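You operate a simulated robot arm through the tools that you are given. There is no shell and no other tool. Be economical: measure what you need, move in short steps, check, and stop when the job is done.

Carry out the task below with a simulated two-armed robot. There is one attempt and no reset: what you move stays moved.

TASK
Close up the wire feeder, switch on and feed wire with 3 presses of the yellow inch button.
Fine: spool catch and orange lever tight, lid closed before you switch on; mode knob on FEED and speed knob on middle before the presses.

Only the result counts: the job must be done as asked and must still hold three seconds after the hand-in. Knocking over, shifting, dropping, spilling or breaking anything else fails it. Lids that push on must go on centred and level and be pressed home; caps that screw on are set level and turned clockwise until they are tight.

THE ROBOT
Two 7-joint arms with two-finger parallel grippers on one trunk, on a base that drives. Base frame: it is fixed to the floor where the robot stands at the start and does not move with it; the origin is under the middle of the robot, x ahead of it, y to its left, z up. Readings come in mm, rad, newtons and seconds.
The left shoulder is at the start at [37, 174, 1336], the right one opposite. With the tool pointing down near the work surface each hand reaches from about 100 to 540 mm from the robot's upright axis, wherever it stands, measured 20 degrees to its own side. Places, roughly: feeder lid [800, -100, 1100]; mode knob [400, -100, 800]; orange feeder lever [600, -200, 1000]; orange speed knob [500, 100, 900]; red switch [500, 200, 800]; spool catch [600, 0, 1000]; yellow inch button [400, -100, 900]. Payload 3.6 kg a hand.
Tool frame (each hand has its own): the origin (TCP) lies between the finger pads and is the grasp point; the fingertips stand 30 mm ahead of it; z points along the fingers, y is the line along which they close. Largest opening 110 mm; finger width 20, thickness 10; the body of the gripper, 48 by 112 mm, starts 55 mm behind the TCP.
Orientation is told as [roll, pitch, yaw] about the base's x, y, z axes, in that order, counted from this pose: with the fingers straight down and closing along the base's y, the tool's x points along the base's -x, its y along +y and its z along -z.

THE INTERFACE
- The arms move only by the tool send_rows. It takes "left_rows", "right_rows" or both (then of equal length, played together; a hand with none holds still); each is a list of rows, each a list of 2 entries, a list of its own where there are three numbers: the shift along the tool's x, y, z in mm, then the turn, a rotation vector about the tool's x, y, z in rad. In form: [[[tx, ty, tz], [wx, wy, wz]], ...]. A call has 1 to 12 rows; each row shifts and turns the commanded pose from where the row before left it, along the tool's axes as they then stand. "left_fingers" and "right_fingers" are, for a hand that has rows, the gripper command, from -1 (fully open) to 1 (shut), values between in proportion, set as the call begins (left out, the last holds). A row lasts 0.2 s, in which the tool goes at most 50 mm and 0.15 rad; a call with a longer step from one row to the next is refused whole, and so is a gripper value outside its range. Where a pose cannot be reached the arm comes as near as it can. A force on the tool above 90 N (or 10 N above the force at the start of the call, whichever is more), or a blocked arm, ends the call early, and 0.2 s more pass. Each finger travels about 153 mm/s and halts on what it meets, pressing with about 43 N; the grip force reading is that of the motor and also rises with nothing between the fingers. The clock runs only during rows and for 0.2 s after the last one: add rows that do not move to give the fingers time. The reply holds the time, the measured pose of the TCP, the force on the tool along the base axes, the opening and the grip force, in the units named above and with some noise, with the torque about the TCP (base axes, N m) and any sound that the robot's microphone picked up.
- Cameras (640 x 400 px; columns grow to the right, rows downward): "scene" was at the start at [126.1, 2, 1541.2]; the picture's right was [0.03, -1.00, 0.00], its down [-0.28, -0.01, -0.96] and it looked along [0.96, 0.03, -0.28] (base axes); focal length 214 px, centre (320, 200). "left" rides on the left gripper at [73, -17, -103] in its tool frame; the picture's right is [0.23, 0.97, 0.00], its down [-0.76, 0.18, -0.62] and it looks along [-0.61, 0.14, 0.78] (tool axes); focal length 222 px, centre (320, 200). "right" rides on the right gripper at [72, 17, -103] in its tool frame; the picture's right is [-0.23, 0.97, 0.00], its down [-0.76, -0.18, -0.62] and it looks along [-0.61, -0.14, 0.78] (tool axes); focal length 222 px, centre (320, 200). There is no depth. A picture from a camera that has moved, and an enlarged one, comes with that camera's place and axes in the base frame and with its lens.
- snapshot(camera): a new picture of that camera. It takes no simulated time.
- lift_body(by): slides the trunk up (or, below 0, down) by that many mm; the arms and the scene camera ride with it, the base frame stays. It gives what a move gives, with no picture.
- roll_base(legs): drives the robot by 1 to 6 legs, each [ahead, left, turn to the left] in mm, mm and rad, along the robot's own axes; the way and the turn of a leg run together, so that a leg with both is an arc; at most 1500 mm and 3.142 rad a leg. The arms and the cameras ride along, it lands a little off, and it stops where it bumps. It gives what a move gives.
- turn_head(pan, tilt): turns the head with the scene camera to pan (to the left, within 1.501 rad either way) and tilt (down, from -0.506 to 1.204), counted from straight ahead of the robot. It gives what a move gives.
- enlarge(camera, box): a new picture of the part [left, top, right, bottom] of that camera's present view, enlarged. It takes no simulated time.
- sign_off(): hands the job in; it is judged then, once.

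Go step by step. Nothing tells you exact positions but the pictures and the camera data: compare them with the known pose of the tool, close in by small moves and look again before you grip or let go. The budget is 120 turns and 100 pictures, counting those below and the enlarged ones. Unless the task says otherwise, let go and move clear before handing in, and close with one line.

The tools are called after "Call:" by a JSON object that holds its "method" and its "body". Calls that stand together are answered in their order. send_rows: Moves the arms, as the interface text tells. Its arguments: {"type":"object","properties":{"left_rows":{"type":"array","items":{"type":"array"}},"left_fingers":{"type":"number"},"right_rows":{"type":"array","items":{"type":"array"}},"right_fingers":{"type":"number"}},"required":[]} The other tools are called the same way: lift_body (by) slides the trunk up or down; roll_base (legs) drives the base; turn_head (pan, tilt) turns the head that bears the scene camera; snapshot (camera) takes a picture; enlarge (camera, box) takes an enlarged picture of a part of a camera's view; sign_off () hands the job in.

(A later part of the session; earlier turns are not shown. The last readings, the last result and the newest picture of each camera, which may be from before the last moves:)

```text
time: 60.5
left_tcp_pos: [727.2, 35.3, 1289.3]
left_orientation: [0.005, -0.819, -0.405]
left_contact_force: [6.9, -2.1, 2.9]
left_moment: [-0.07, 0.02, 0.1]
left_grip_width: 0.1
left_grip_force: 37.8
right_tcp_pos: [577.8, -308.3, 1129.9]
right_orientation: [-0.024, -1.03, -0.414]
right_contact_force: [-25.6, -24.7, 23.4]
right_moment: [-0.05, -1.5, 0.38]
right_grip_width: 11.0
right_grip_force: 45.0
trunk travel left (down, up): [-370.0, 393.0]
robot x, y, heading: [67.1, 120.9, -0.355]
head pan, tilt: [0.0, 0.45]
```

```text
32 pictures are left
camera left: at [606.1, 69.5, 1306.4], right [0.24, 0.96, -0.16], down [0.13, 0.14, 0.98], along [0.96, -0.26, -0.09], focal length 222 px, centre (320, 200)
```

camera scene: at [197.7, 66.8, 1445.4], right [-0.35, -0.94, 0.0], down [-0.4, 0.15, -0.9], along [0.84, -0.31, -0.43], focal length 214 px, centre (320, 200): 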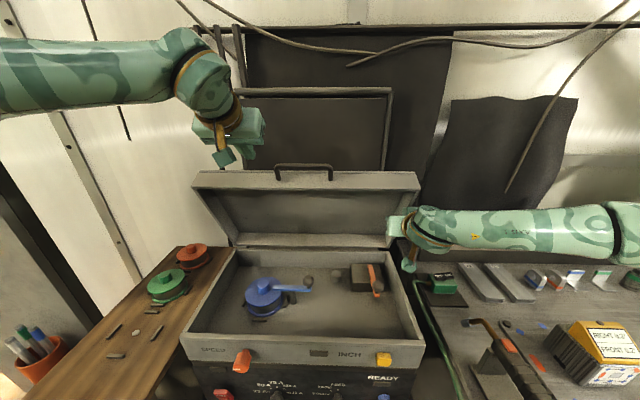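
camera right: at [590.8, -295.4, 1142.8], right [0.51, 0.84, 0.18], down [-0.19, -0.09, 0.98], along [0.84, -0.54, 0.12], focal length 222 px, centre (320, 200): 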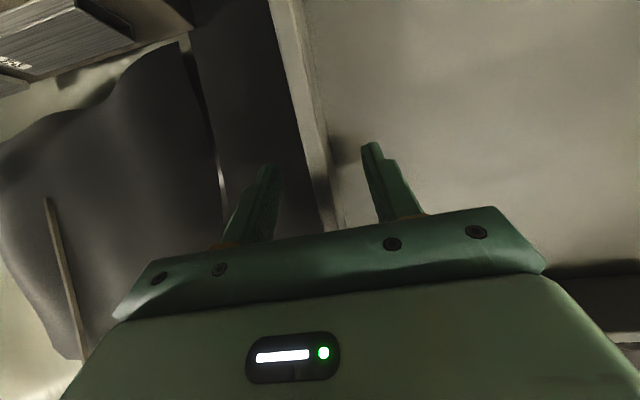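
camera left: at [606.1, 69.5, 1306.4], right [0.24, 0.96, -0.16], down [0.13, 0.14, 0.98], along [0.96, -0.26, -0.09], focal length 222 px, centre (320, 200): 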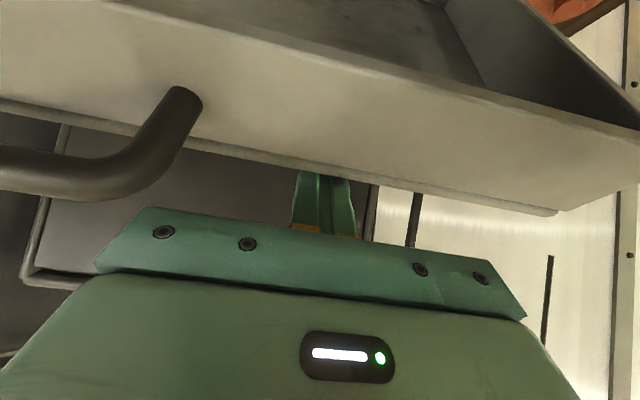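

Hooked (tips behind the lid, contact felt). I'll take up the load with the left, then open and retract the right hand backward and to the right.

Call:
{"method": "send_rows", "body": {"left_rows": [[[0, 0, 8], [0, 0, 0]], [[4, 0, -3], [0, 0, 0]]]}}

Call:
{"method": "send_rows", "body": {"right_rows": [[[0, 0, 0], [0, 0, 0]], [[0, 0, 0], [0, 0, 0]], [[5, 0, -30], [0, 0, 0]], [[5, 0, -30], [0, 0, 0]], [[5, 0, -30], [0, 0, 0]], [[0, -40, -10], [0, 0, 0]], [[0, -40, -10], [0, 0, 0]], [[0, -40, -10], [0, 0, 0]]], "right_fingers": 0.0}}

Call:
{"method": "snapshot", "body": {"camera": "scene"}}

```text
time: 61.1
left_tcp_pos: [725.9, 35.6, 1285.0]
left_orientation: [0.005, -0.821, -0.405]
left_contact_force: [11.7, -4.1, 11.2]
left_moment: [-0.04, 0.15, 0.07]
left_grip_width: 0.0
left_grip_force: 37.4
right_tcp_pos: [577.9, -306.9, 1128.4]
right_orientation: [-0.024, -1.024, -0.412]
right_contact_force: [-37.3, -20.3, 14.7]
right_moment: [0.08, -1.34, 0.41]
right_grip_width: 10.9
right_grip_force: 44.7
trunk travel left (down, up): [-370.0, 393.0]
robot x, y, heading: [62.9, 123.2, -0.358]
head pan, tilt: [0.0, 0.45]
```

```text
time: 62.9
left_tcp_pos: [731.8, 38.6, 1280.0]
left_orientation: [-0.002, -0.814, -0.4]
left_contact_force: [-0.8, -1.6, 1.1]
left_moment: [-0.01, -0.01, 0.02]
left_grip_width: 0.1
left_grip_force: 37.6
right_tcp_pos: [433.5, -366.5, 1180.3]
right_orientation: [-0.031, -1.026, -0.406]
right_contact_force: [0.2, -0.4, -0.4]
right_moment: [0.0, 0.01, 0.02]
right_grip_width: 55.1
right_grip_force: 0.0
trunk travel left (down, up): [-370.0, 393.0]
robot x, y, heading: [68.4, 120.1, -0.355]
head pan, tilt: [0.0, 0.45]
```

```text
31 pictures are left
camera scene: at [201.8, 68.9, 1445.0], right [-0.35, -0.94, 0.0], down [-0.41, 0.15, -0.9], along [0.84, -0.31, -0.44], focal length 214 px, centre (320, 200)
```

scene: 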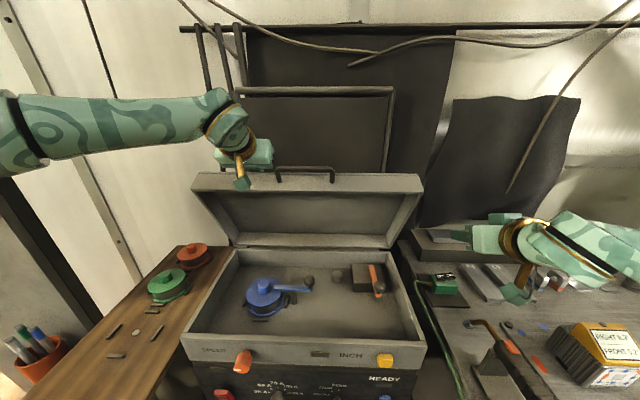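

The lid stays put. I'll pull it along the arc with the left hand to about 45°.

Call:
{"method": "send_rows", "body": {"left_rows": [[[17, 0, -8], [0, 0, 0]], [[17, 0, -8], [0, 0, 0]], [[25, 0, -8.5], [0, 0, 0]], [[25, 0, -8.5], [0, 0, 0]]]}}

Call:
{"method": "snapshot", "body": {"camera": "scene"}}

```text
time: 63.9
left_tcp_pos: [658.3, 70.1, 1241.4]
left_orientation: [-0.002, -0.815, -0.399]
left_contact_force: [0.7, 0.4, 1.2]
left_moment: [-0.03, 0.03, 0.0]
left_grip_width: 0.0
left_grip_force: 37.1
right_tcp_pos: [435.1, -366.3, 1181.6]
right_orientation: [-0.033, -1.028, -0.401]
right_contact_force: [0.5, -0.4, -0.3]
right_moment: [-0.03, -0.03, 0.02]
right_grip_width: 55.3
right_grip_force: 0.0
trunk travel left (down, up): [-370.0, 393.0]
robot x, y, heading: [63.9, 119.7, -0.354]
head pan, tilt: [0.0, 0.45]
```

```text
30 pictures are left
camera scene: at [202.7, 70.2, 1444.9], right [-0.35, -0.94, 0.0], down [-0.41, 0.15, -0.9], along [0.84, -0.31, -0.44], focal length 214 px, centre (320, 200)
```

scene: 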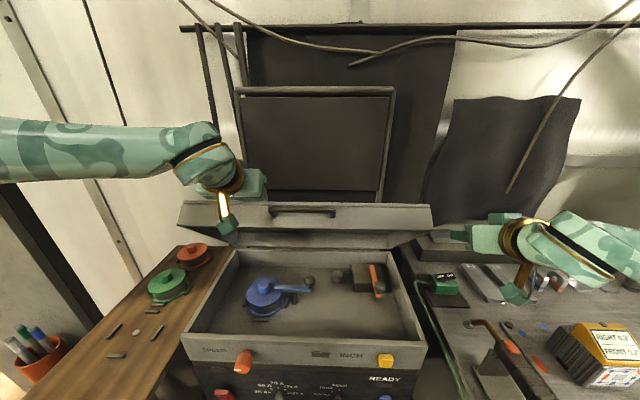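

Call:
{"method": "send_rows", "body": {"left_rows": [[[26, 0, -3], [0, 0, 0]], [[26, 0, -3], [0, 0, 0]], [[27, 0, 0.5], [0, 0, 0]], [[27, 0, 0.5], [0, 0, 0]]]}}

Call:
{"method": "snapshot", "body": {"camera": "scene"}}

```text
time: 64.9
left_tcp_pos: [586.7, 99.7, 1167.1]
left_orientation: [-0.005, -0.814, -0.396]
left_contact_force: [-0.4, -1.1, -0.1]
left_moment: [-0.02, 0.02, -0.02]
left_grip_width: 0.0
left_grip_force: 37.9
right_tcp_pos: [434.5, -364.6, 1180.5]
right_orientation: [-0.034, -1.026, -0.402]
right_contact_force: [-0.2, 0.6, 0.7]
right_moment: [-0.01, -0.01, -0.02]
right_grip_width: 55.0
right_grip_force: 0.1
trunk travel left (down, up): [-370.0, 393.0]
robot x, y, heading: [63.0, 120.2, -0.35]
head pan, tilt: [0.0, 0.45]
```

```text
29 pictures are left
camera scene: at [202.8, 70.1, 1444.9], right [-0.35, -0.94, 0.0], down [-0.41, 0.15, -0.9], along [0.84, -0.31, -0.44], focal length 214 px, centre (320, 200)
```

scene: 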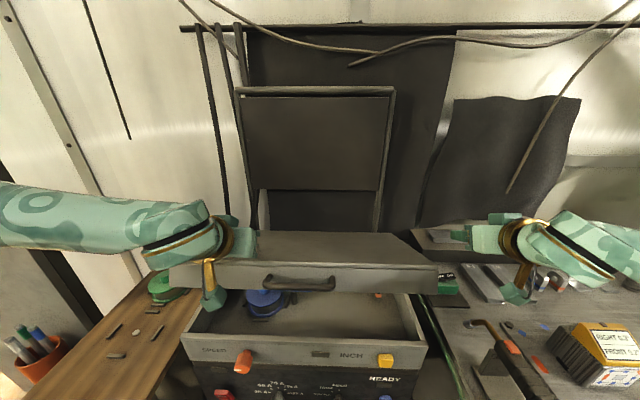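

Call:
{"method": "send_rows", "body": {"left_rows": [[[25.5, 0, 5.5], [0, 0, 0]], [[25.5, 0, 5.5], [0, 0, 0]], [[25, 0, 10], [0, 0, 0]], [[25, 0, 10], [0, 0, 0]]]}}

Call:
{"method": "snapshot", "body": {"camera": "scene"}}

```text
time: 65.9
left_tcp_pos: [542.1, 113.6, 1076.0]
left_orientation: [0.007, -0.813, -0.408]
left_contact_force: [0.0, -1.1, 0.3]
left_moment: [0.02, -0.01, 0.02]
left_grip_width: 0.0
left_grip_force: 37.6
right_tcp_pos: [432.3, -370.5, 1178.6]
right_orientation: [-0.024, -1.027, -0.409]
right_contact_force: [-0.5, -0.5, 0.1]
right_moment: [0.02, -0.02, 0.02]
right_grip_width: 54.9
right_grip_force: 0.0
trunk travel left (down, up): [-370.0, 393.0]
robot x, y, heading: [63.6, 118.6, -0.357]
head pan, tilt: [0.0, 0.45]
```

```text
28 pictures are left
camera scene: at [200.1, 65.3, 1445.1], right [-0.35, -0.94, 0.0], down [-0.41, 0.16, -0.9], along [0.84, -0.31, -0.43], focal length 214 px, centre (320, 200)
```

scene: 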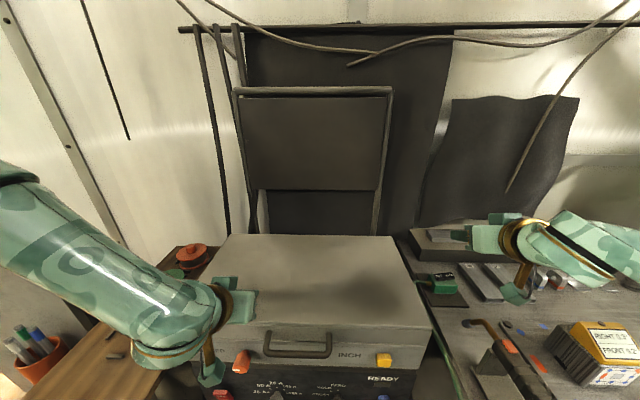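

The lid has dropped closed. I'll press on its front to make sure it's home.

Call:
{"method": "send_rows", "body": {"left_rows": [[[7, 0, 7], [0, 0, 0]], [[7, 0, 7], [0, 0, 0]], [[5, 0, 5], [0, 0, 0]]]}}

Call:
{"method": "enlarge", "body": {"camera": "scene", "box": [200, 230, 456, 390]}}

```text
time: 66.7
left_tcp_pos: [546.8, 111.0, 1071.8]
left_orientation: [-0.004, -0.825, -0.392]
left_contact_force: [-10.4, 30.2, 70.0]
left_moment: [0.4, -0.68, -0.06]
left_grip_width: 0.1
left_grip_force: 37.3
left hand out of reach, approached as far as the arm can: row 1, 2, 3
right_tcp_pos: [428.6, -360.3, 1186.3]
right_orientation: [-0.036, -1.034, -0.4]
right_contact_force: [0.4, -0.3, 0.7]
right_moment: [0.0, -0.01, 0.01]
right_grip_width: 54.9
right_grip_force: 0.0
trunk travel left (down, up): [-370.0, 393.0]
robot x, y, heading: [67.0, 123.0, -0.351]
head pan, tilt: [0.0, 0.45]
```

```text
2.50 times, centred on (328, 310) of scene
camera zoom: at [194.1, 76.0, 1446.9], right [-0.35, -0.94, 0.0], down [-0.4, 0.15, -0.9], along [0.85, -0.31, -0.43], focal length 536 px, centre (300, -75)
```

zoom: 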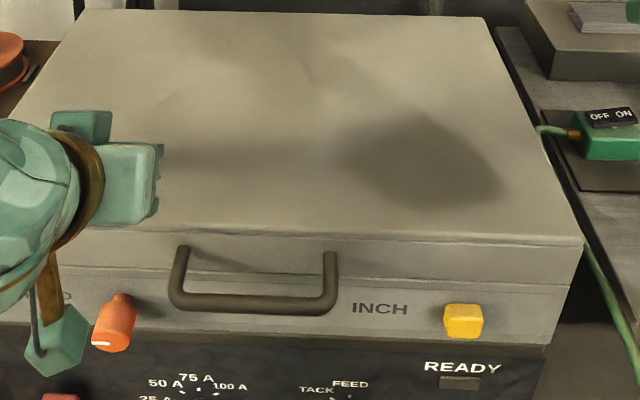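

Lid is home (70 N press held). I'll retract both hands, drive back about 190 mm for the front panel, and look at the controls.

Call:
{"method": "send_rows", "body": {"left_rows": [[[-15, 0, -30], [0, 0, 0]], [[-10, 0, -35], [0, 0, 0]], [[0, 0, -40], [0, 0, 0]]]}}

Call:
{"method": "roll_base", "body": {"legs": [[-190, 0, 0], [0, 0, -0.045]]}}

Call:
{"method": "turn_head", "body": {"pan": 0, "tilt": 0.75}}

Call:
{"method": "snapshot", "body": {"camera": "scene"}}

```text
time: 67.5
left_tcp_pos: [509.2, 117.0, 1157.7]
left_orientation: [0.0, -0.808, -0.403]
left_contact_force: [0.3, -0.1, 0.1]
left_moment: [0.01, 0.01, -0.01]
left_grip_width: 0.0
left_grip_force: 37.2
left hand out of reach, approached as far as the arm can: row 3
right_tcp_pos: [435.4, -366.8, 1180.2]
right_orientation: [-0.031, -1.027, -0.404]
right_contact_force: [-0.4, 0.3, 0.4]
right_moment: [-0.02, -0.01, 0.02]
right_grip_width: 55.0
right_grip_force: 0.0
trunk travel left (down, up): [-370.0, 393.0]
robot x, y, heading: [65.3, 121.5, -0.36]
head pan, tilt: [0.0, 0.45]
```

```text
time: 69.5
left_tcp_pos: [330.1, 165.5, 1158.7]
left_orientation: [-0.002, -0.812, -0.445]
left_contact_force: [0.4, 0.3, -0.2]
left_moment: [0.04, 0.0, -0.01]
left_grip_width: 0.0
left_grip_force: 37.5
right_tcp_pos: [234.4, -313.9, 1180.1]
right_orientation: [-0.033, -1.026, -0.447]
right_contact_force: [-0.9, 0.0, 0.7]
right_moment: [-0.02, 0.0, 0.02]
right_grip_width: 54.9
right_grip_force: 0.0
trunk travel left (down, up): [-370.0, 393.0]
robot x, y, heading: [-113.7, 192.2, -0.4]
head pan, tilt: [0.0, 0.45]
```

```text
time: 70.3
left_tcp_pos: [329.1, 165.2, 1158.1]
left_orientation: [-0.002, -0.813, -0.445]
left_contact_force: [0.5, 0.3, -0.1]
left_moment: [0.01, 0.0, -0.02]
left_grip_width: 0.3
left_grip_force: 37.7
right_tcp_pos: [234.1, -313.9, 1179.4]
right_orientation: [-0.032, -1.027, -0.447]
right_contact_force: [-0.3, -0.6, 0.3]
right_moment: [-0.04, -0.01, -0.04]
right_grip_width: 55.1
right_grip_force: 0.1
trunk travel left (down, up): [-370.0, 393.0]
robot x, y, heading: [-113.3, 185.9, -0.406]
head pan, tilt: [0.0, 0.75]
```

```text
26 pictures are left
camera scene: at [13.2, 134.2, 1418.5], right [-0.39, -0.92, 0.0], down [-0.63, 0.27, -0.73], along [0.67, -0.29, -0.68], focal length 214 px, centre (320, 200)
```

scene: 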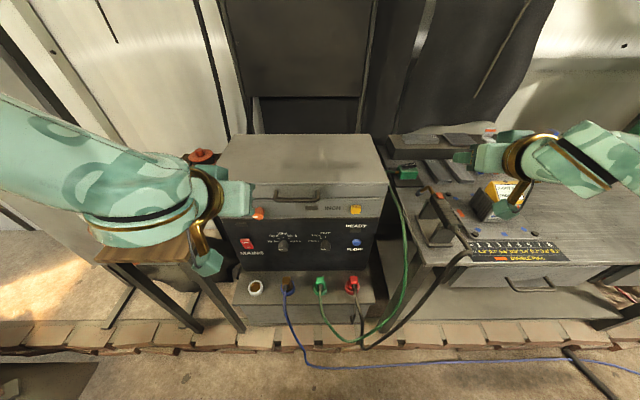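

Call:
{"method": "enlarge", "body": {"camera": "scene", "box": [228, 185, 388, 285]}}

```text
4.00 times, centred on (308, 235) of scene
camera zoom: at [13.2, 134.2, 1418.5], right [-0.39, -0.92, 0.0], down [-0.63, 0.27, -0.73], along [0.67, -0.29, -0.68], focal length 858 px, centre (368, 60)
```

zoom: 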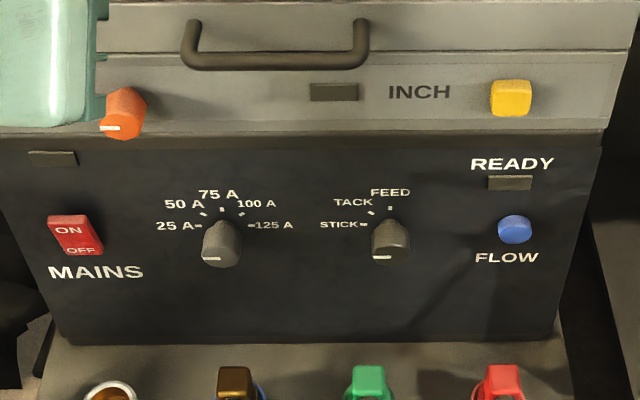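

The mode knob points to STICK (left) and FEED is at the top; the speed knob's mark is at left, so its middle is up. ON is the switch's upper half. I'll pull the right hand in, then lower the trunk for horizontal work.

Call:
{"method": "send_rows", "body": {"right_rows": [[[17, 30, -28], [0, 0, 0]], [[17, 30, -28], [0, 0, 0]], [[17, 30, -28], [0, 0, 0]], [[17, 30, -28], [0, 0, 0]]]}}

Call:
{"method": "lift_body", "body": {"by": -230}}

Call:
{"method": "send_rows", "body": {"left_rows": [[[0, 0, 0], [0, -0.14, 0]], [[0, 0, 0], [0, -0.14, 0]], [[0, 0, 0], [0, -0.14, 0]], [[0, 0, 0], [0, -0.14, 0]], [[0, 0, 0], [0, -0.14, 0]]], "right_rows": [[[0, 0, 0], [0, -0.14, 0]], [[0, 0, 0], [0, -0.14, 0]], [[0, 0, 0], [0, -0.14, 0]], [[0, 0, 0], [0, -0.12, 0]], [[0, 0, 0], [0, 0, 0]]]}}

```text
time: 71.3
left_tcp_pos: [329.8, 166.9, 1157.4]
left_orientation: [-0.007, -0.813, -0.445]
left_contact_force: [0.1, -0.1, 0.0]
left_moment: [0.0, -0.01, -0.01]
left_grip_width: 0.0
left_grip_force: 37.5
right_tcp_pos: [226.2, -157.8, 1185.4]
right_orientation: [-0.036, -1.026, -0.446]
right_contact_force: [-0.9, 0.2, -0.6]
right_moment: [0.01, 0.01, -0.03]
right_grip_width: 55.1
right_grip_force: 0.2
right hand out of reach, approached as far as the arm can: row 3, 4
trunk travel left (down, up): [-370.0, 393.0]
robot x, y, heading: [-116.6, 187.6, -0.406]
head pan, tilt: [0.0, 0.75]
```

```text
time: 73.7
left_tcp_pos: [375.0, 144.7, 842.8]
left_orientation: [-0.014, -0.576, -0.435]
left_contact_force: [-0.2, 0.2, -0.2]
left_moment: [0.0, 0.05, -0.08]
left_grip_width: 0.0
left_grip_force: 38.1
right_tcp_pos: [275.6, -180.8, 858.8]
right_orientation: [-0.047, -0.789, -0.435]
right_contact_force: [0.2, -0.3, -0.3]
right_moment: [-0.03, 0.04, -0.03]
right_grip_width: 55.1
right_grip_force: 0.1
trunk travel left (down, up): [-140.0, 623.0]
robot x, y, heading: [-114.0, 189.9, -0.406]
head pan, tilt: [0.0, 0.75]
```

```text
time: 74.9
left_tcp_pos: [379.5, 77.9, 896.6]
left_orientation: [0.007, -1.213, -0.403]
left_contact_force: [0.7, 0.2, 0.2]
left_moment: [0.0, -0.03, 0.02]
left_grip_width: 0.1
left_grip_force: 37.8
left hand out of reach, approached as far as the arm can: row 1, 2, 3, 4, 5
right_tcp_pos: [310.3, -106.8, 917.4]
right_orientation: [-0.143, -1.324, -0.335]
right_contact_force: [0.5, 0.1, -0.1]
right_moment: [0.0, -0.01, 0.03]
right_grip_width: 55.1
right_grip_force: 0.1
right hand out of reach, approached as far as the arm can: row 1, 2, 3, 4
trunk travel left (down, up): [-140.0, 623.0]
robot x, y, heading: [-111.6, 189.2, -0.404]
head pan, tilt: [0.0, 0.75]
```

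The trunk also leaned as it lowered. Let me see how things stand.

Call:
{"method": "snapshot", "body": {"camera": "scene"}}

```text
24 pictures are left
camera scene: at [111.8, 92.0, 1179.1], right [-0.39, -0.92, 0.0], down [-0.64, 0.27, -0.72], along [0.66, -0.28, -0.7], focal length 214 px, centre (320, 200)
```

scene: 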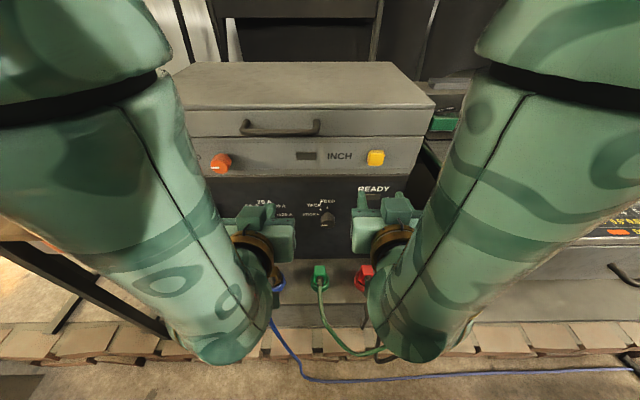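

The arms now hang elbow-down, good for reaching forward. I'll take the left hand (fingers closed) toward the red switch, stopping short of it.

Call:
{"method": "send_rows", "body": {"left_rows": [[[16, 34.4, 8], [0, 0, 0]], [[16, 34.4, 8], [0, 0, 0]], [[16, 34.4, 8], [0, 0, 0]], [[16, 34.4, 8], [0, 0, 0]], [[16, 34.4, 8], [0, 0, 0]]]}}

Call:
{"method": "snapshot", "body": {"camera": "left"}}

```text
time: 76.1
left_tcp_pos: [380.2, 78.4, 896.4]
left_orientation: [0.012, -1.212, -0.411]
left_contact_force: [0.9, -0.7, 0.3]
left_moment: [-0.01, -0.03, 0.0]
left_grip_width: 0.0
left_grip_force: 37.9
left hand out of reach, approached as far as the arm can: row 1, 2, 3, 4, 5
right_tcp_pos: [308.1, -108.1, 917.5]
right_orientation: [-0.145, -1.325, -0.333]
right_contact_force: [-0.3, 1.1, -0.3]
right_moment: [0.0, -0.03, -0.03]
right_grip_width: 55.0
right_grip_force: 0.0
trunk travel left (down, up): [-140.0, 623.0]
robot x, y, heading: [-110.1, 187.8, -0.4]
head pan, tilt: [0.0, 0.75]
```

```text
23 pictures are left
camera left: at [261.4, 111.3, 864.1], right [0.31, 0.93, -0.21], down [-0.22, 0.28, 0.93], along [0.93, -0.24, 0.29], focal length 222 px, centre (320, 200)
```

left: 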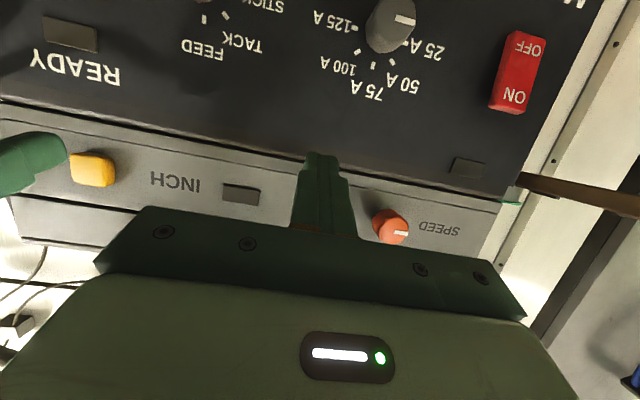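

The left arm is folded to its limits here. I'll raise the trunk 120 mm and relax the pitch a bit.

Call:
{"method": "lift_body", "body": {"by": 120}}

Call:
{"method": "send_rows", "body": {"left_rows": [[[0, 0, 0], [0, 0.14, 0]], [[0, 0, 0], [0, 0.14, 0]], [[16, 34.4, 8], [0, 0, 0]], [[16, 34.4, 8], [0, 0, 0]], [[16, 34.4, 8], [0, 0, 0]], [[16, 34.4, 8], [0, 0, 0]], [[16, 34.4, 8], [0, 0, 0]]]}}

```text
time: 77.6
left_tcp_pos: [349.0, 90.6, 1068.8]
left_orientation: [0.022, -1.346, -0.416]
left_contact_force: [0.1, -0.6, -1.2]
left_moment: [-0.01, 0.01, 0.04]
left_grip_width: 0.0
left_grip_force: 37.5
right_tcp_pos: [274.2, -92.4, 1092.8]
right_orientation: [-0.233, -1.465, -0.244]
right_contact_force: [-0.9, -0.2, -1.1]
right_moment: [-0.01, -0.01, 0.0]
right_grip_width: 54.9
right_grip_force: 0.0
trunk travel left (down, up): [-260.0, 503.0]
robot x, y, heading: [-112.7, 188.9, -0.403]
head pan, tilt: [0.0, 0.75]
```

```text
time: 79.2
left_tcp_pos: [418.2, 187.4, 1077.4]
left_orientation: [0.011, -1.056, -0.403]
left_contact_force: [0.6, 0.5, 0.3]
left_moment: [-0.04, 0.02, -0.03]
left_grip_width: 0.0
left_grip_force: 37.4
left hand out of reach, approached as far as the arm can: row 3, 4, 5, 6, 7
right_tcp_pos: [274.4, -90.2, 1093.8]
right_orientation: [-0.247, -1.465, -0.231]
right_contact_force: [-0.5, 0.2, 0.0]
right_moment: [-0.02, -0.02, -0.03]
right_grip_width: 55.0
right_grip_force: 0.2
trunk travel left (down, up): [-260.0, 503.0]
robot x, y, heading: [-110.0, 188.9, -0.4]
head pan, tilt: [0.0, 0.75]
```

The limit is wrist bend with a steep forearm; standing further back with lower shoulders should make the forearm level. I'll drive back 200 mm and lower the trunk.

Call:
{"method": "roll_base", "body": {"legs": [[-200, 0, 0]]}}

Call:
{"method": "lift_body", "body": {"by": -180}}

Call:
{"method": "send_rows", "body": {"left_rows": [[[0, 0, 40], [0, 0, 0]], [[0, 0, 40], [0, 0, 0]], [[0, 0, 40], [0, -0.1, 0]], [[0, 0, 40], [0, -0.1, 0]]], "right_rows": [[[0, 0, 40], [0, 0, 0]], [[0, 0, 40], [0, 0, 0]], [[0, 0, 40], [0, 0, 0]], [[0, 0, 40], [0, 0, 0]]]}}

Call:
{"method": "snapshot", "body": {"camera": "scene"}}

```text
time: 80.8
left_tcp_pos: [233.1, 265.1, 1078.1]
left_orientation: [0.013, -1.057, -0.402]
left_contact_force: [-0.1, -0.2, 0.5]
left_moment: [0.04, 0.0, -0.01]
left_grip_width: 0.1
left_grip_force: 37.5
right_tcp_pos: [89.8, -11.3, 1094.2]
right_orientation: [-0.239, -1.465, -0.238]
right_contact_force: [0.3, 0.1, 0.1]
right_moment: [0.03, 0.03, -0.02]
right_grip_width: 54.8
right_grip_force: 0.1
trunk travel left (down, up): [-260.0, 503.0]
robot x, y, heading: [-295.0, 265.1, -0.396]
head pan, tilt: [0.0, 0.75]
```

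```text
time: 82.8
left_tcp_pos: [283.5, 243.3, 804.7]
left_orientation: [0.013, -0.831, -0.401]
left_contact_force: [-0.2, -0.5, -0.3]
left_moment: [-0.01, 0.0, 0.02]
left_grip_width: 0.1
left_grip_force: 37.7
right_tcp_pos: [142.4, -33.2, 828.2]
right_orientation: [-0.131, -1.245, -0.348]
right_contact_force: [0.4, 0.1, -0.3]
right_moment: [0.05, 0.03, 0.0]
right_grip_width: 55.1
right_grip_force: 0.0
trunk travel left (down, up): [-80.0, 683.0]
robot x, y, heading: [-298.0, 268.4, -0.405]
head pan, tilt: [0.0, 0.75]
```

```text
time: 83.8
left_tcp_pos: [412.8, 148.5, 787.8]
left_orientation: [0.024, -0.982, -0.403]
left_contact_force: [-0.4, -0.1, 0.7]
left_moment: [-0.01, 0.01, -0.03]
left_grip_width: 0.3
left_grip_force: 37.6
left hand out of reach, approached as far as the arm can: row 1, 2, 3, 4
right_tcp_pos: [285.0, -43.0, 818.5]
right_orientation: [-0.136, -1.238, -0.344]
right_contact_force: [-0.6, -0.5, -0.3]
right_moment: [0.02, 0.01, 0.02]
right_grip_width: 55.1
right_grip_force: 0.1
right hand out of reach, approached as far as the arm can: row 1, 2, 3, 4
trunk travel left (down, up): [-80.0, 683.0]
robot x, y, heading: [-298.5, 265.0, -0.401]
head pan, tilt: [0.0, 0.75]
```

```text
22 pictures are left
camera scene: at [-36.8, 155.9, 1116.2], right [-0.39, -0.92, 0.0], down [-0.63, 0.27, -0.73], along [0.67, -0.28, -0.68], focal length 214 px, centre (320, 200)
```

scene: 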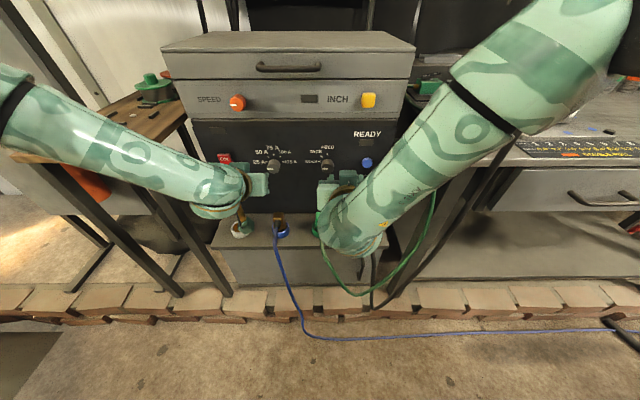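

Elbows splay out here. A better stance: higher trunk, panel about 680 mm ahead, each arm working in front of its own shoulder. I'll raise the trunk, retract the hands, then drive forward and left.

Call:
{"method": "lift_body", "body": {"by": 250}}

Call:
{"method": "send_rows", "body": {"left_rows": [[[0, 0, -40], [0, 0, 0]], [[0, 0, -40], [0, 0.1, 0]], [[0, 0, -40], [0, 0.1, 0]]], "right_rows": [[[0, 0, -30], [0, 0.14, 0]], [[0, 0, -20], [0, 0.14, 0]], [[0, 0, 0], [0, 0.14, 0]]]}}

Call:
{"method": "roll_base", "body": {"legs": [[0, 120, 0], [100, 0, 0]]}}

```text
time: 86.4
left_tcp_pos: [412.0, 150.4, 1036.2]
left_orientation: [0.015, -1.029, -0.405]
left_contact_force: [-0.5, -0.8, -0.2]
left_moment: [0.01, -0.02, -0.03]
left_grip_width: 0.2
left_grip_force: 38.1
right_tcp_pos: [285.0, -42.4, 1067.4]
right_orientation: [-0.128, -1.245, -0.347]
right_contact_force: [0.5, 0.2, 1.3]
right_moment: [0.02, 0.01, 0.03]
right_grip_width: 55.2
right_grip_force: 0.0
trunk travel left (down, up): [-330.0, 433.0]
robot x, y, heading: [-297.8, 266.9, -0.399]
head pan, tilt: [0.0, 0.75]
```

```text
time: 87.2
left_tcp_pos: [317.7, 187.8, 1102.6]
left_orientation: [0.011, -0.829, -0.401]
left_contact_force: [0.0, -1.1, 1.0]
left_moment: [-0.02, 0.04, 0.0]
left_grip_width: 0.2
left_grip_force: 37.3
right_tcp_pos: [241.0, -20.4, 1087.9]
right_orientation: [-0.06, -0.826, -0.423]
right_contact_force: [0.7, 0.2, 0.6]
right_moment: [-0.03, 0.0, 0.01]
right_grip_width: 55.2
right_grip_force: 0.1
trunk travel left (down, up): [-330.0, 433.0]
robot x, y, heading: [-298.4, 265.3, -0.398]
head pan, tilt: [0.0, 0.75]
```

```text
time: 89.1
left_tcp_pos: [458.4, 258.7, 1102.9]
left_orientation: [0.012, -0.829, -0.4]
left_contact_force: [0.0, 0.0, 0.5]
left_moment: [0.01, 0.0, 0.02]
left_grip_width: 0.0
left_grip_force: 37.5
right_tcp_pos: [381.0, 51.2, 1086.4]
right_orientation: [-0.062, -0.827, -0.425]
right_contact_force: [-0.7, 0.4, -0.8]
right_moment: [0.01, -0.01, -0.05]
right_grip_width: 55.1
right_grip_force: 0.0
trunk travel left (down, up): [-330.0, 433.0]
robot x, y, heading: [-156.1, 339.3, -0.397]
head pan, tilt: [0.0, 0.75]
```

Good stance; the left hand is ready. I'll lower it in front of the red switch.

Call:
{"method": "send_rows", "body": {"left_rows": [[[35, -4, 34], [0, 0, 0]], [[35, -4, 34], [0, 0, 0]], [[35, -4, 34], [0, 0, 0]], [[35, -4, 34], [0, 0, 0]], [[35, -4, 34], [0, 0, 0]], [[35, -4, 34], [0, 0, 0]]]}}

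Call:
{"method": "snapshot", "body": {"camera": "left"}}

```text
time: 90.5
left_tcp_pos: [456.1, 244.0, 908.4]
left_orientation: [0.014, -0.822, -0.406]
left_contact_force: [0.2, -0.3, 0.8]
left_moment: [0.02, 0.01, -0.02]
left_grip_width: 0.2
left_grip_force: 37.4
left hand out of reach, approached as far as the arm can: row 5, 6
right_tcp_pos: [380.3, 51.3, 1086.4]
right_orientation: [-0.061, -0.824, -0.425]
right_contact_force: [-0.4, 0.7, 0.7]
right_moment: [0.03, 0.01, 0.0]
right_grip_width: 55.2
right_grip_force: 0.1
trunk travel left (down, up): [-330.0, 433.0]
robot x, y, heading: [-155.4, 335.5, -0.405]
head pan, tilt: [0.0, 0.75]
```

```text
21 pictures are left
camera left: at [333.8, 277.1, 924.2], right [0.23, 0.96, -0.16], down [0.12, 0.13, 0.98], along [0.97, -0.25, -0.09], focal length 222 px, centre (320, 200)
```

left: 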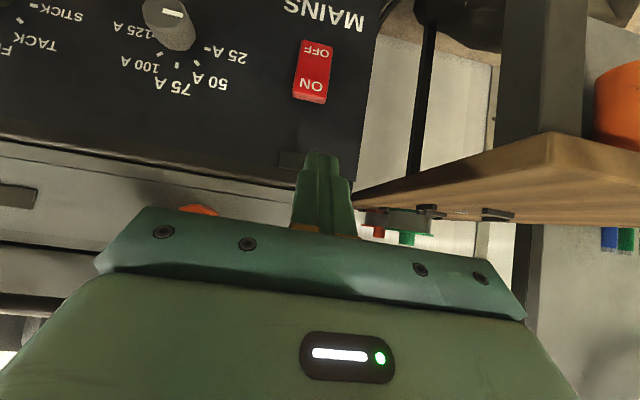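

The hand stops at z≈908 but the trunk can carry it lower. ON is at (537,197.5,793), so I'll shift 11 mm right and lower the trunk 96 mm.

Call:
{"method": "send_rows", "body": {"left_rows": [[[0, -11, 0], [0, 0, 0]]]}}

Call:
{"method": "lift_body", "body": {"by": -94}}

Call:
{"method": "send_rows", "body": {"left_rows": [[[-17, 0, 18.5], [0, 0, 0]], [[-17, 0, 18.5], [0, 0, 0]]]}}

Call:
{"method": "snapshot", "body": {"camera": "left"}}

```text
time: 90.9
left_tcp_pos: [450.9, 234.4, 907.9]
left_orientation: [0.013, -0.828, -0.402]
left_contact_force: [-0.6, 0.2, 0.6]
left_moment: [0.02, -0.02, 0.0]
left_grip_width: 0.1
left_grip_force: 37.3
right_tcp_pos: [380.5, 50.9, 1087.5]
right_orientation: [-0.06, -0.825, -0.427]
right_contact_force: [-0.4, 0.5, 0.3]
right_moment: [0.01, -0.03, -0.04]
right_grip_width: 55.2
right_grip_force: 0.1
trunk travel left (down, up): [-330.0, 433.0]
robot x, y, heading: [-159.8, 343.0, -0.403]
head pan, tilt: [0.0, 0.75]
```

```text
time: 92.2
left_tcp_pos: [452.6, 233.7, 778.0]
left_orientation: [0.014, -0.755, -0.404]
left_contact_force: [-0.1, -0.8, 1.1]
left_moment: [-0.02, 0.01, 0.01]
left_grip_width: 0.0
left_grip_force: 37.7
right_tcp_pos: [379.6, 51.5, 993.5]
right_orientation: [-0.06, -0.827, -0.426]
right_contact_force: [-0.5, -0.2, -1.0]
right_moment: [0.01, -0.01, -0.01]
right_grip_width: 54.9
right_grip_force: 0.1
trunk travel left (down, up): [-236.0, 527.0]
robot x, y, heading: [-158.2, 335.8, -0.4]
head pan, tilt: [0.0, 0.75]
```

```text
time: 92.8
left_tcp_pos: [500.5, 214.9, 772.2]
left_orientation: [0.015, -0.755, -0.402]
left_contact_force: [0.5, -0.3, -0.1]
left_moment: [-0.01, 0.03, 0.02]
left_grip_width: 0.0
left_grip_force: 38.2
right_tcp_pos: [379.5, 52.3, 992.6]
right_orientation: [-0.062, -0.824, -0.427]
right_contact_force: [-0.1, -0.6, 0.4]
right_moment: [0.0, -0.02, -0.03]
right_grip_width: 54.9
right_grip_force: 0.0
trunk travel left (down, up): [-236.0, 527.0]
robot x, y, heading: [-155.4, 340.7, -0.402]
head pan, tilt: [0.0, 0.75]
```

```text
20 pictures are left
camera left: at [379.5, 246.7, 797.8], right [0.22, 0.96, -0.15], down [0.18, 0.11, 0.98], along [0.96, -0.24, -0.15], focal length 222 px, centre (320, 200)
```

left: 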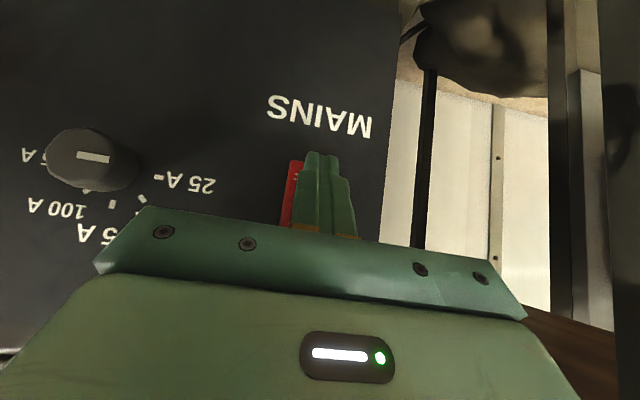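

The tip is ~43 mm too low; I'll back off, raise, shift right and flatten the pitch.

Call:
{"method": "send_rows", "body": {"left_rows": [[[-18.5, -9, -41.6], [0, 0, 0]], [[0, 0, 0], [0, -0.14, 0]], [[0, 0, 0], [0, -0.14, 0]]]}}

Call:
{"method": "snapshot", "body": {"camera": "left"}}

```text
time: 93.6
left_tcp_pos: [482.2, 211.1, 817.4]
left_orientation: [0.015, -0.826, -0.403]
left_contact_force: [0.1, 0.3, 0.5]
left_moment: [-0.03, 0.0, -0.01]
left_grip_width: 0.0
left_grip_force: 38.0
left hand out of reach, approached as far as the arm can: row 2, 3
right_tcp_pos: [379.2, 51.6, 992.7]
right_orientation: [-0.06, -0.826, -0.425]
right_contact_force: [-0.4, 0.8, -0.1]
right_moment: [0.03, 0.0, 0.01]
right_grip_width: 54.7
right_grip_force: 0.1
trunk travel left (down, up): [-236.0, 527.0]
robot x, y, heading: [-161.1, 339.9, -0.402]
head pan, tilt: [0.0, 0.75]
```

```text
19 pictures are left
camera left: at [360.5, 244.4, 832.8], right [0.23, 0.96, -0.16], down [0.12, 0.13, 0.98], along [0.97, -0.25, -0.08], focal length 222 px, centre (320, 200)
```

left: 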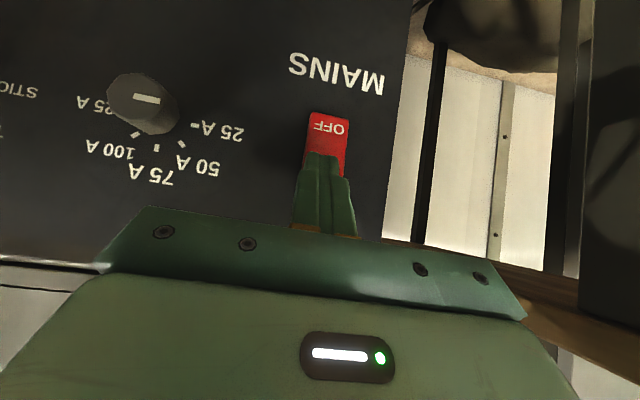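

Lined up with the upper (ON) half. Pushing in.

Call:
{"method": "send_rows", "body": {"left_rows": [[[-10, 3, 13], [0, 0, 0]], [[-10, 3, 13], [0, 0, 0]], [[-5, 0, 5], [0, 0, 0]], [[-4, 0, 4], [0, 0, 0]]]}}

Call:
{"method": "snapshot", "body": {"camera": "left"}}

```text
time: 94.5
left_tcp_pos: [504.5, 205.1, 816.4]
left_orientation: [0.007, -0.813, -0.405]
left_contact_force: [-46.4, 25.3, 38.1]
left_moment: [-0.03, -0.4, 0.17]
left_grip_width: 0.1
left_grip_force: 37.8
right_tcp_pos: [371.0, 58.6, 998.7]
right_orientation: [-0.059, -0.836, -0.423]
right_contact_force: [-0.4, 0.7, 0.1]
right_moment: [-0.01, -0.02, -0.03]
right_grip_width: 55.0
right_grip_force: 0.0
trunk travel left (down, up): [-236.0, 527.0]
robot x, y, heading: [-161.8, 337.7, -0.395]
head pan, tilt: [0.0, 0.75]
stopped in row 4 (left hand): the force on the tool passed its limit at 96 N (the readings are from after the stop); the commanded pose is now the measured one
```

```text
18 pictures are left
camera left: at [383.2, 239.6, 832.6], right [0.24, 0.96, -0.16], down [0.13, 0.13, 0.98], along [0.96, -0.25, -0.09], focal length 222 px, centre (320, 200)
```

left: 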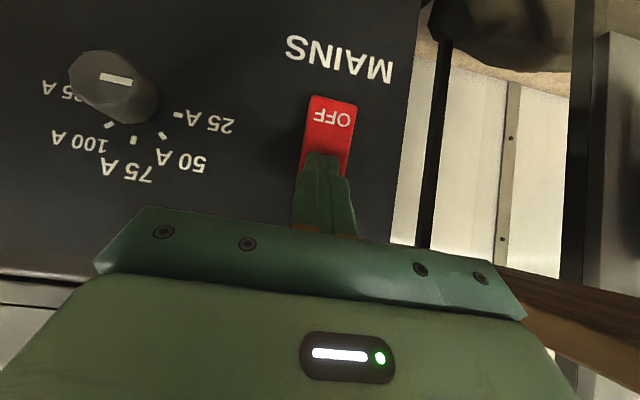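

Pressed to 96 N. I'll back away and check the lamps and switch.

Call:
{"method": "send_rows", "body": {"left_rows": [[[8, 0, -30], [0, 0, 0]], [[0, 0, -40], [0, 0, 0]], [[0, 10, -40], [0, 0, 0]]]}}

Call:
{"method": "snapshot", "body": {"camera": "left"}}

```text
time: 95.3
left_tcp_pos: [437.9, 244.7, 880.0]
left_orientation: [0.013, -0.808, -0.406]
left_contact_force: [-0.3, 0.1, 0.2]
left_moment: [0.01, 0.02, 0.0]
left_grip_width: 0.1
left_grip_force: 37.8
right_tcp_pos: [379.5, 53.8, 993.5]
right_orientation: [-0.062, -0.827, -0.422]
right_contact_force: [-0.4, 0.0, -0.1]
right_moment: [-0.01, 0.04, -0.01]
right_grip_width: 55.0
right_grip_force: 0.1
trunk travel left (down, up): [-236.0, 527.0]
robot x, y, heading: [-161.4, 341.6, -0.399]
head pan, tilt: [0.0, 0.75]
```

```text
17 pictures are left
camera left: at [317.3, 277.6, 897.3], right [0.23, 0.96, -0.16], down [0.14, 0.13, 0.98], along [0.96, -0.25, -0.1], focal length 222 px, centre (320, 200)
```

left: 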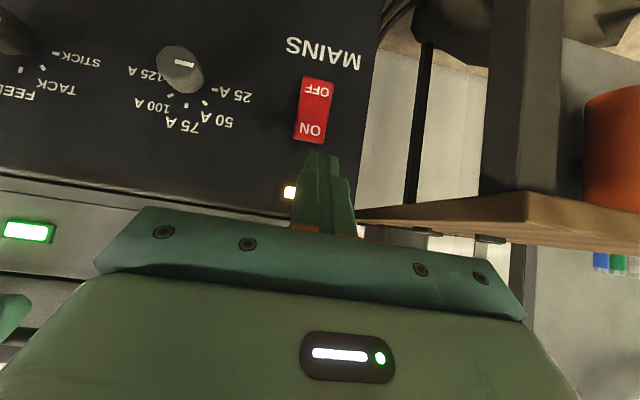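

Power is on (amber and green lamps lit). I'll raise the left hand, lower the trunk 190 mm for flatter gripping, and pitch both hands toward horizontal.

Call:
{"method": "send_rows", "body": {"left_rows": [[[-20, 0, -37], [0, 0, 0]], [[-20, 0, -37], [0, 0, 0]], [[-20, 0, -37], [0, 0, 0]]]}}

Call:
{"method": "lift_body", "body": {"by": -190}}

Call:
{"method": "send_rows", "body": {"left_rows": [[[0, 0, 0], [0, -0.14, 0]], [[0, 0, 0], [0, -0.14, 0]], [[0, 0, 0], [0, -0.14, 0]], [[0, 0, 0], [0, -0.14, 0]], [[0, 0, 0], [0, -0.14, 0]]], "right_rows": [[[0, 0, 0], [0, -0.14, 0]], [[0, 0, 0], [0, -0.14, 0]], [[0, 0, 0], [0, -0.14, 0]], [[0, 0, 0], [0, -0.14, 0]], [[0, 0, 0], [0, -0.14, 0]]], "left_fingers": -0.1, "right_fingers": -0.1}}

```text
time: 96.1
left_tcp_pos: [401.9, 258.4, 1000.9]
left_orientation: [0.012, -0.805, -0.409]
left_contact_force: [-0.1, 0.1, 1.5]
left_moment: [0.01, -0.02, -0.04]
left_grip_width: 0.0
left_grip_force: 37.9
right_tcp_pos: [378.0, 52.6, 993.8]
right_orientation: [-0.061, -0.827, -0.424]
right_contact_force: [-0.4, -0.1, 0.8]
right_moment: [0.02, 0.0, 0.04]
right_grip_width: 55.3
right_grip_force: 0.2
trunk travel left (down, up): [-236.0, 527.0]
robot x, y, heading: [-162.8, 335.6, -0.399]
head pan, tilt: [0.0, 0.75]
```

```text
time: 98.2
left_tcp_pos: [401.7, 258.0, 807.7]
left_orientation: [0.011, -0.807, -0.409]
left_contact_force: [0.3, -0.5, -0.1]
left_moment: [0.01, 0.06, -0.01]
left_grip_width: 0.1
left_grip_force: 37.5
right_tcp_pos: [378.6, 53.9, 803.9]
right_orientation: [-0.061, -0.828, -0.422]
right_contact_force: [0.5, -0.2, 0.6]
right_moment: [0.02, 0.01, 0.0]
right_grip_width: 54.8
right_grip_force: 0.0
trunk travel left (down, up): [-46.0, 717.0]
robot x, y, heading: [-164.0, 340.1, -0.398]
head pan, tilt: [0.0, 0.75]
```

```text
time: 99.4
left_tcp_pos: [403.5, 245.0, 807.0]
left_orientation: [0.008, -0.982, -0.417]
left_contact_force: [-0.6, -0.1, -0.2]
left_moment: [0.01, 0.0, 0.01]
left_grip_width: 60.5
left_grip_force: 0.1
left hand out of reach, approached as far as the arm can: row 1, 2, 3, 4, 5
right_tcp_pos: [390.7, 57.9, 841.0]
right_orientation: [-0.592, -1.496, 0.108]
right_contact_force: [0.3, 0.7, -0.8]
right_moment: [-0.01, -0.04, 0.0]
right_grip_width: 60.5
right_grip_force: 0.1
right hand out of reach, approached as far as the arm can: row 5
trunk travel left (down, up): [-46.0, 717.0]
robot x, y, heading: [-159.6, 338.5, -0.396]
head pan, tilt: [0.0, 0.75]
```

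The right hand is now nearly horizontal. I'll bring it in front of the mode knob, and raise the left hand toward the speed knob's height.

Call:
{"method": "send_rows", "body": {"right_rows": [[[0, 0, 0], [-0.085, 0, 0]], [[24, -31.5, 2.5], [0, 0, 0]], [[24, -31.5, 2.5], [0, 0, 0]], [[23, -31.5, 2.5], [0, 0, 0]]], "left_rows": [[[-25, 0, -17], [0, 0, 0]], [[-25, 0, -17], [0, -0.1, 0]], [[-27, 0, -14], [0, -0.14, 0]], [[-29, 0, -9], [0, -0.14, 0]]]}}

Call:
{"method": "snapshot", "body": {"camera": "right"}}

Call:
{"method": "snapshot", "body": {"camera": "scene"}}

```text
time: 100.4
left_tcp_pos: [413.0, 236.6, 888.9]
left_orientation: [0.009, -1.175, -0.421]
left_contact_force: [0.5, -0.2, 0.1]
left_moment: [0.03, -0.01, 0.02]
left_grip_width: 60.6
left_grip_force: 0.1
left hand out of reach, approached as far as the arm can: row 2, 3, 4
right_tcp_pos: [378.4, 52.0, 838.8]
right_orientation: [-0.529, -1.486, 0.038]
right_contact_force: [-0.9, -0.2, 0.8]
right_moment: [-0.01, -0.02, -0.01]
right_grip_width: 60.3
right_grip_force: 0.0
right hand out of reach, approached as far as the arm can: row 1, 2, 3, 4
trunk travel left (down, up): [-46.0, 717.0]
robot x, y, heading: [-159.8, 339.0, -0.398]
head pan, tilt: [0.0, 0.75]
```

```text
16 pictures are left
camera right: at [289.4, 114.5, 774.8], right [0.48, 0.86, 0.18], down [-0.57, 0.14, 0.81], along [0.67, -0.49, 0.55], focal length 222 px, centre (320, 200)
```

right: 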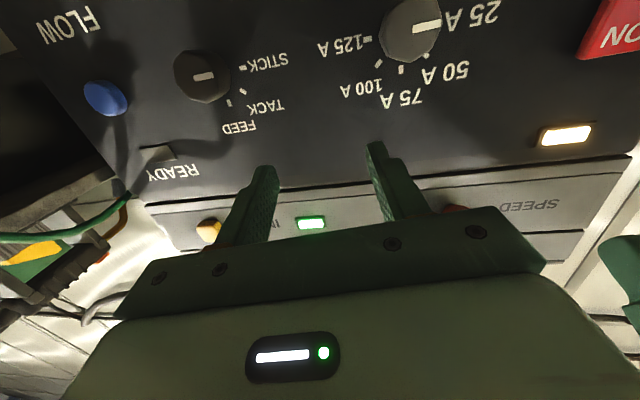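

```text
15 pictures are left
camera scene: at [118.9, 221.2, 1079.6], right [-0.39, -0.92, 0.0], down [-0.63, 0.26, -0.73], along [0.67, -0.28, -0.68], focal length 214 px, centre (320, 200)
```

scene: 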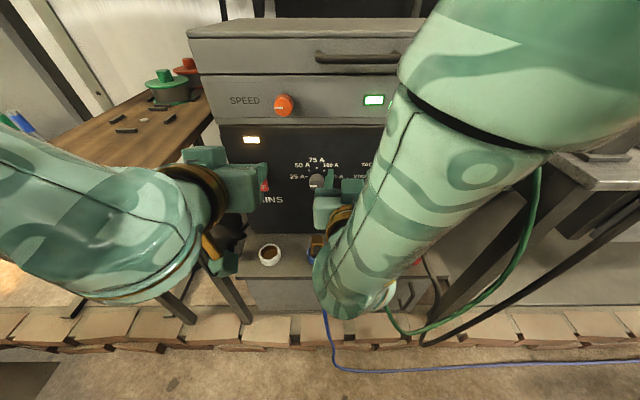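

Call:
{"method": "send_rows", "body": {"right_rows": [[[0, 0, 0], [0, 0.14, 0]], [[0, 0, 0], [0, 0.14, 0]], [[0, -28, 10], [0, 0, 0]], [[0, -28, 10], [0, 0, 0]], [[0, -28, 10], [0, 0, 0]], [[25, 0, 5], [0, 0, 0]], [[25, 0, 5], [0, 0, 0]], [[15, 0, 5], [0, 0, 0]]]}}

```text
time: 102.2
left_tcp_pos: [411.2, 235.7, 889.0]
left_orientation: [0.009, -1.172, -0.422]
left_contact_force: [0.1, 0.3, 0.4]
left_moment: [0.0, 0.0, 0.03]
left_grip_width: 60.5
left_grip_force: 0.0
right_tcp_pos: [370.7, 14.7, 804.9]
right_orientation: [-0.125, -1.223, -0.367]
right_contact_force: [0.1, 0.0, -0.6]
right_moment: [-0.03, 0.01, 0.01]
right_grip_width: 60.4
right_grip_force: 0.0
right hand out of reach, approached as far as the arm can: row 5, 6, 7, 8
trunk travel left (down, up): [-46.0, 717.0]
robot x, y, heading: [-161.3, 333.9, -0.401]
head pan, tilt: [0.0, 0.75]
```

I'll let the base and trunk do the positioning: right 53 mm, ahead 15 mm, down 30 mm.

Call:
{"method": "roll_base", "body": {"legs": [[15, -53, 0]]}}

Call:
{"method": "lift_body", "body": {"by": -30}}

Call:
{"method": "snapshot", "body": {"camera": "right"}}

```text
time: 103.1
left_tcp_pos: [405.9, 180.0, 887.9]
left_orientation: [0.011, -1.172, -0.423]
left_contact_force: [0.2, 0.0, -0.1]
left_moment: [0.0, 0.0, -0.03]
left_grip_width: 60.6
left_grip_force: 0.0
right_tcp_pos: [363.3, -41.3, 805.8]
right_orientation: [-0.124, -1.223, -0.369]
right_contact_force: [0.2, -0.6, -0.4]
right_moment: [0.0, 0.02, 0.01]
right_grip_width: 60.9
right_grip_force: 0.1
trunk travel left (down, up): [-46.0, 717.0]
robot x, y, heading: [-170.0, 284.1, -0.394]
head pan, tilt: [0.0, 0.75]
```

```text
time: 103.9
left_tcp_pos: [415.4, 175.9, 842.7]
left_orientation: [0.009, -1.13, -0.419]
left_contact_force: [0.0, -0.2, 0.0]
left_moment: [-0.01, -0.01, -0.02]
left_grip_width: 60.5
left_grip_force: 0.1
right_tcp_pos: [362.5, -41.4, 775.5]
right_orientation: [-0.127, -1.223, -0.367]
right_contact_force: [0.2, 0.7, -0.2]
right_moment: [-0.01, 0.01, -0.01]
right_grip_width: 60.5
right_grip_force: 0.0
trunk travel left (down, up): [-16.0, 747.0]
robot x, y, heading: [-165.3, 286.4, -0.399]
head pan, tilt: [0.0, 0.75]
```

```text
14 pictures are left
camera right: at [261.6, 27.6, 742.9], right [0.53, 0.83, 0.17], down [-0.35, 0.03, 0.93], along [0.77, -0.55, 0.31], focal length 222 px, centre (320, 200)
```

right: 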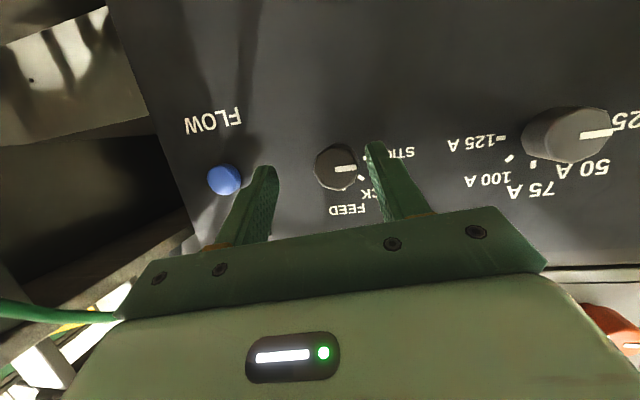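

The mode knob's face is at about (422,-65,778), 64 mm ahead and centred. I'll pre-rotate the hand -0.7 rad about the knob axis so that there's room for the quarter turn.

Call:
{"method": "send_rows", "body": {"right_rows": [[[0, 0, 0], [0.048, -0.012, -0.131]], [[0, 0, 0], [0.048, -0.012, -0.131]], [[0, 0, 0], [0.048, -0.012, -0.131]], [[0, 0, 0], [0.048, -0.012, -0.131]], [[0, 0, 0], [0.048, -0.012, -0.131]]]}}

```text
time: 105.1
left_tcp_pos: [416.6, 175.2, 840.6]
left_orientation: [0.009, -1.13, -0.419]
left_contact_force: [-0.1, 0.3, 0.3]
left_moment: [-0.01, -0.02, 0.0]
left_grip_width: 60.6
left_grip_force: 0.2
right_tcp_pos: [361.6, -41.7, 774.5]
right_orientation: [-1.286, -0.788, 0.663]
right_contact_force: [0.6, 0.3, 0.3]
right_moment: [0.02, 0.03, 0.03]
right_grip_width: 60.5
right_grip_force: 0.0
trunk travel left (down, up): [-16.0, 747.0]
robot x, y, heading: [-166.7, 285.7, -0.397]
head pan, tilt: [0.0, 0.75]
```

No limit hit, so I'll pre-rotate further to leave more room for the clockwise turn.

Call:
{"method": "send_rows", "body": {"right_rows": [[[0, 0, 0], [0.048, -0.012, -0.131]], [[0, 0, 0], [0.048, -0.012, -0.131]], [[0, 0, 0], [0.048, -0.012, -0.131]], [[0, 0, 0], [0.048, -0.012, -0.131]]]}}

Call:
{"method": "snapshot", "body": {"camera": "right"}}

```text
time: 106.1
left_tcp_pos: [416.0, 176.1, 840.7]
left_orientation: [0.008, -1.13, -0.421]
left_contact_force: [0.5, 0.5, -0.1]
left_moment: [-0.01, 0.0, 0.0]
left_grip_width: 60.4
left_grip_force: 0.0
right_tcp_pos: [363.7, -38.7, 776.3]
right_orientation: [-1.554, -0.279, 0.805]
right_contact_force: [-1.5, 0.5, 0.4]
right_moment: [-0.01, 0.01, 0.01]
right_grip_width: 60.7
right_grip_force: 0.0
trunk travel left (down, up): [-16.0, 747.0]
robot x, y, heading: [-167.1, 282.1, -0.393]
head pan, tilt: [0.0, 0.75]
```

```text
13 pictures are left
camera right: at [242.6, -17.2, 742.1], right [0.33, 0.36, -0.87], down [0.03, 0.92, 0.39], along [0.94, -0.15, 0.29], focal length 222 px, centre (320, 200)
```

right: 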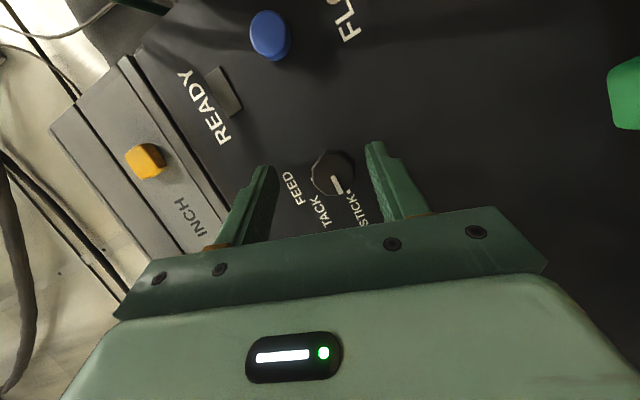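

Centred on the knob. Advancing 56 mm and gripping.

Call:
{"method": "send_rows", "body": {"right_rows": [[[-6.4, 1.6, 17.5], [0, 0, 0]], [[-6.4, 1.6, 17.5], [0, 0, 0]], [[-6.4, 1.6, 17.5], [0, 0, 0]], [[0, 0, 0], [0, 0, 0]]]}}

Call:
{"method": "send_rows", "body": {"right_rows": [[[0, 0, 0], [0, 0, 0]], [[0, 0, 0], [0, 0, 0]], [[0, 0, 0], [0, 0, 0]]], "right_fingers": 1.0}}

```text
time: 107.1
left_tcp_pos: [416.7, 175.4, 841.8]
left_orientation: [0.007, -1.129, -0.421]
left_contact_force: [-0.2, 0.3, 0.0]
left_moment: [0.01, -0.01, 0.01]
left_grip_width: 60.8
left_grip_force: 0.0
right_tcp_pos: [411.1, -42.7, 790.9]
right_orientation: [-1.553, -0.278, 0.802]
right_contact_force: [-11.8, 3.1, -1.4]
right_moment: [0.12, 0.52, 0.06]
right_grip_width: 61.0
right_grip_force: 0.4
right hand out of reach, approached as far as the arm can: row 1, 2, 3
trunk travel left (down, up): [-16.0, 747.0]
robot x, y, heading: [-169.3, 287.2, -0.402]
head pan, tilt: [0.0, 0.75]
```

```text
time: 107.9
left_tcp_pos: [420.4, 175.2, 837.4]
left_orientation: [0.007, -1.124, -0.415]
left_contact_force: [0.0, -1.1, 0.4]
left_moment: [0.03, -0.01, -0.02]
left_grip_width: 60.7
left_grip_force: 0.1
right_tcp_pos: [412.3, -39.3, 779.3]
right_orientation: [-1.528, -0.263, 0.806]
right_contact_force: [-10.3, 29.0, -74.4]
right_moment: [2.02, 1.38, -0.48]
right_grip_width: 33.1
right_grip_force: 45.0
trunk travel left (down, up): [-16.0, 747.0]
robot x, y, heading: [-171.5, 283.6, -0.399]
head pan, tilt: [0.0, 0.75]
```

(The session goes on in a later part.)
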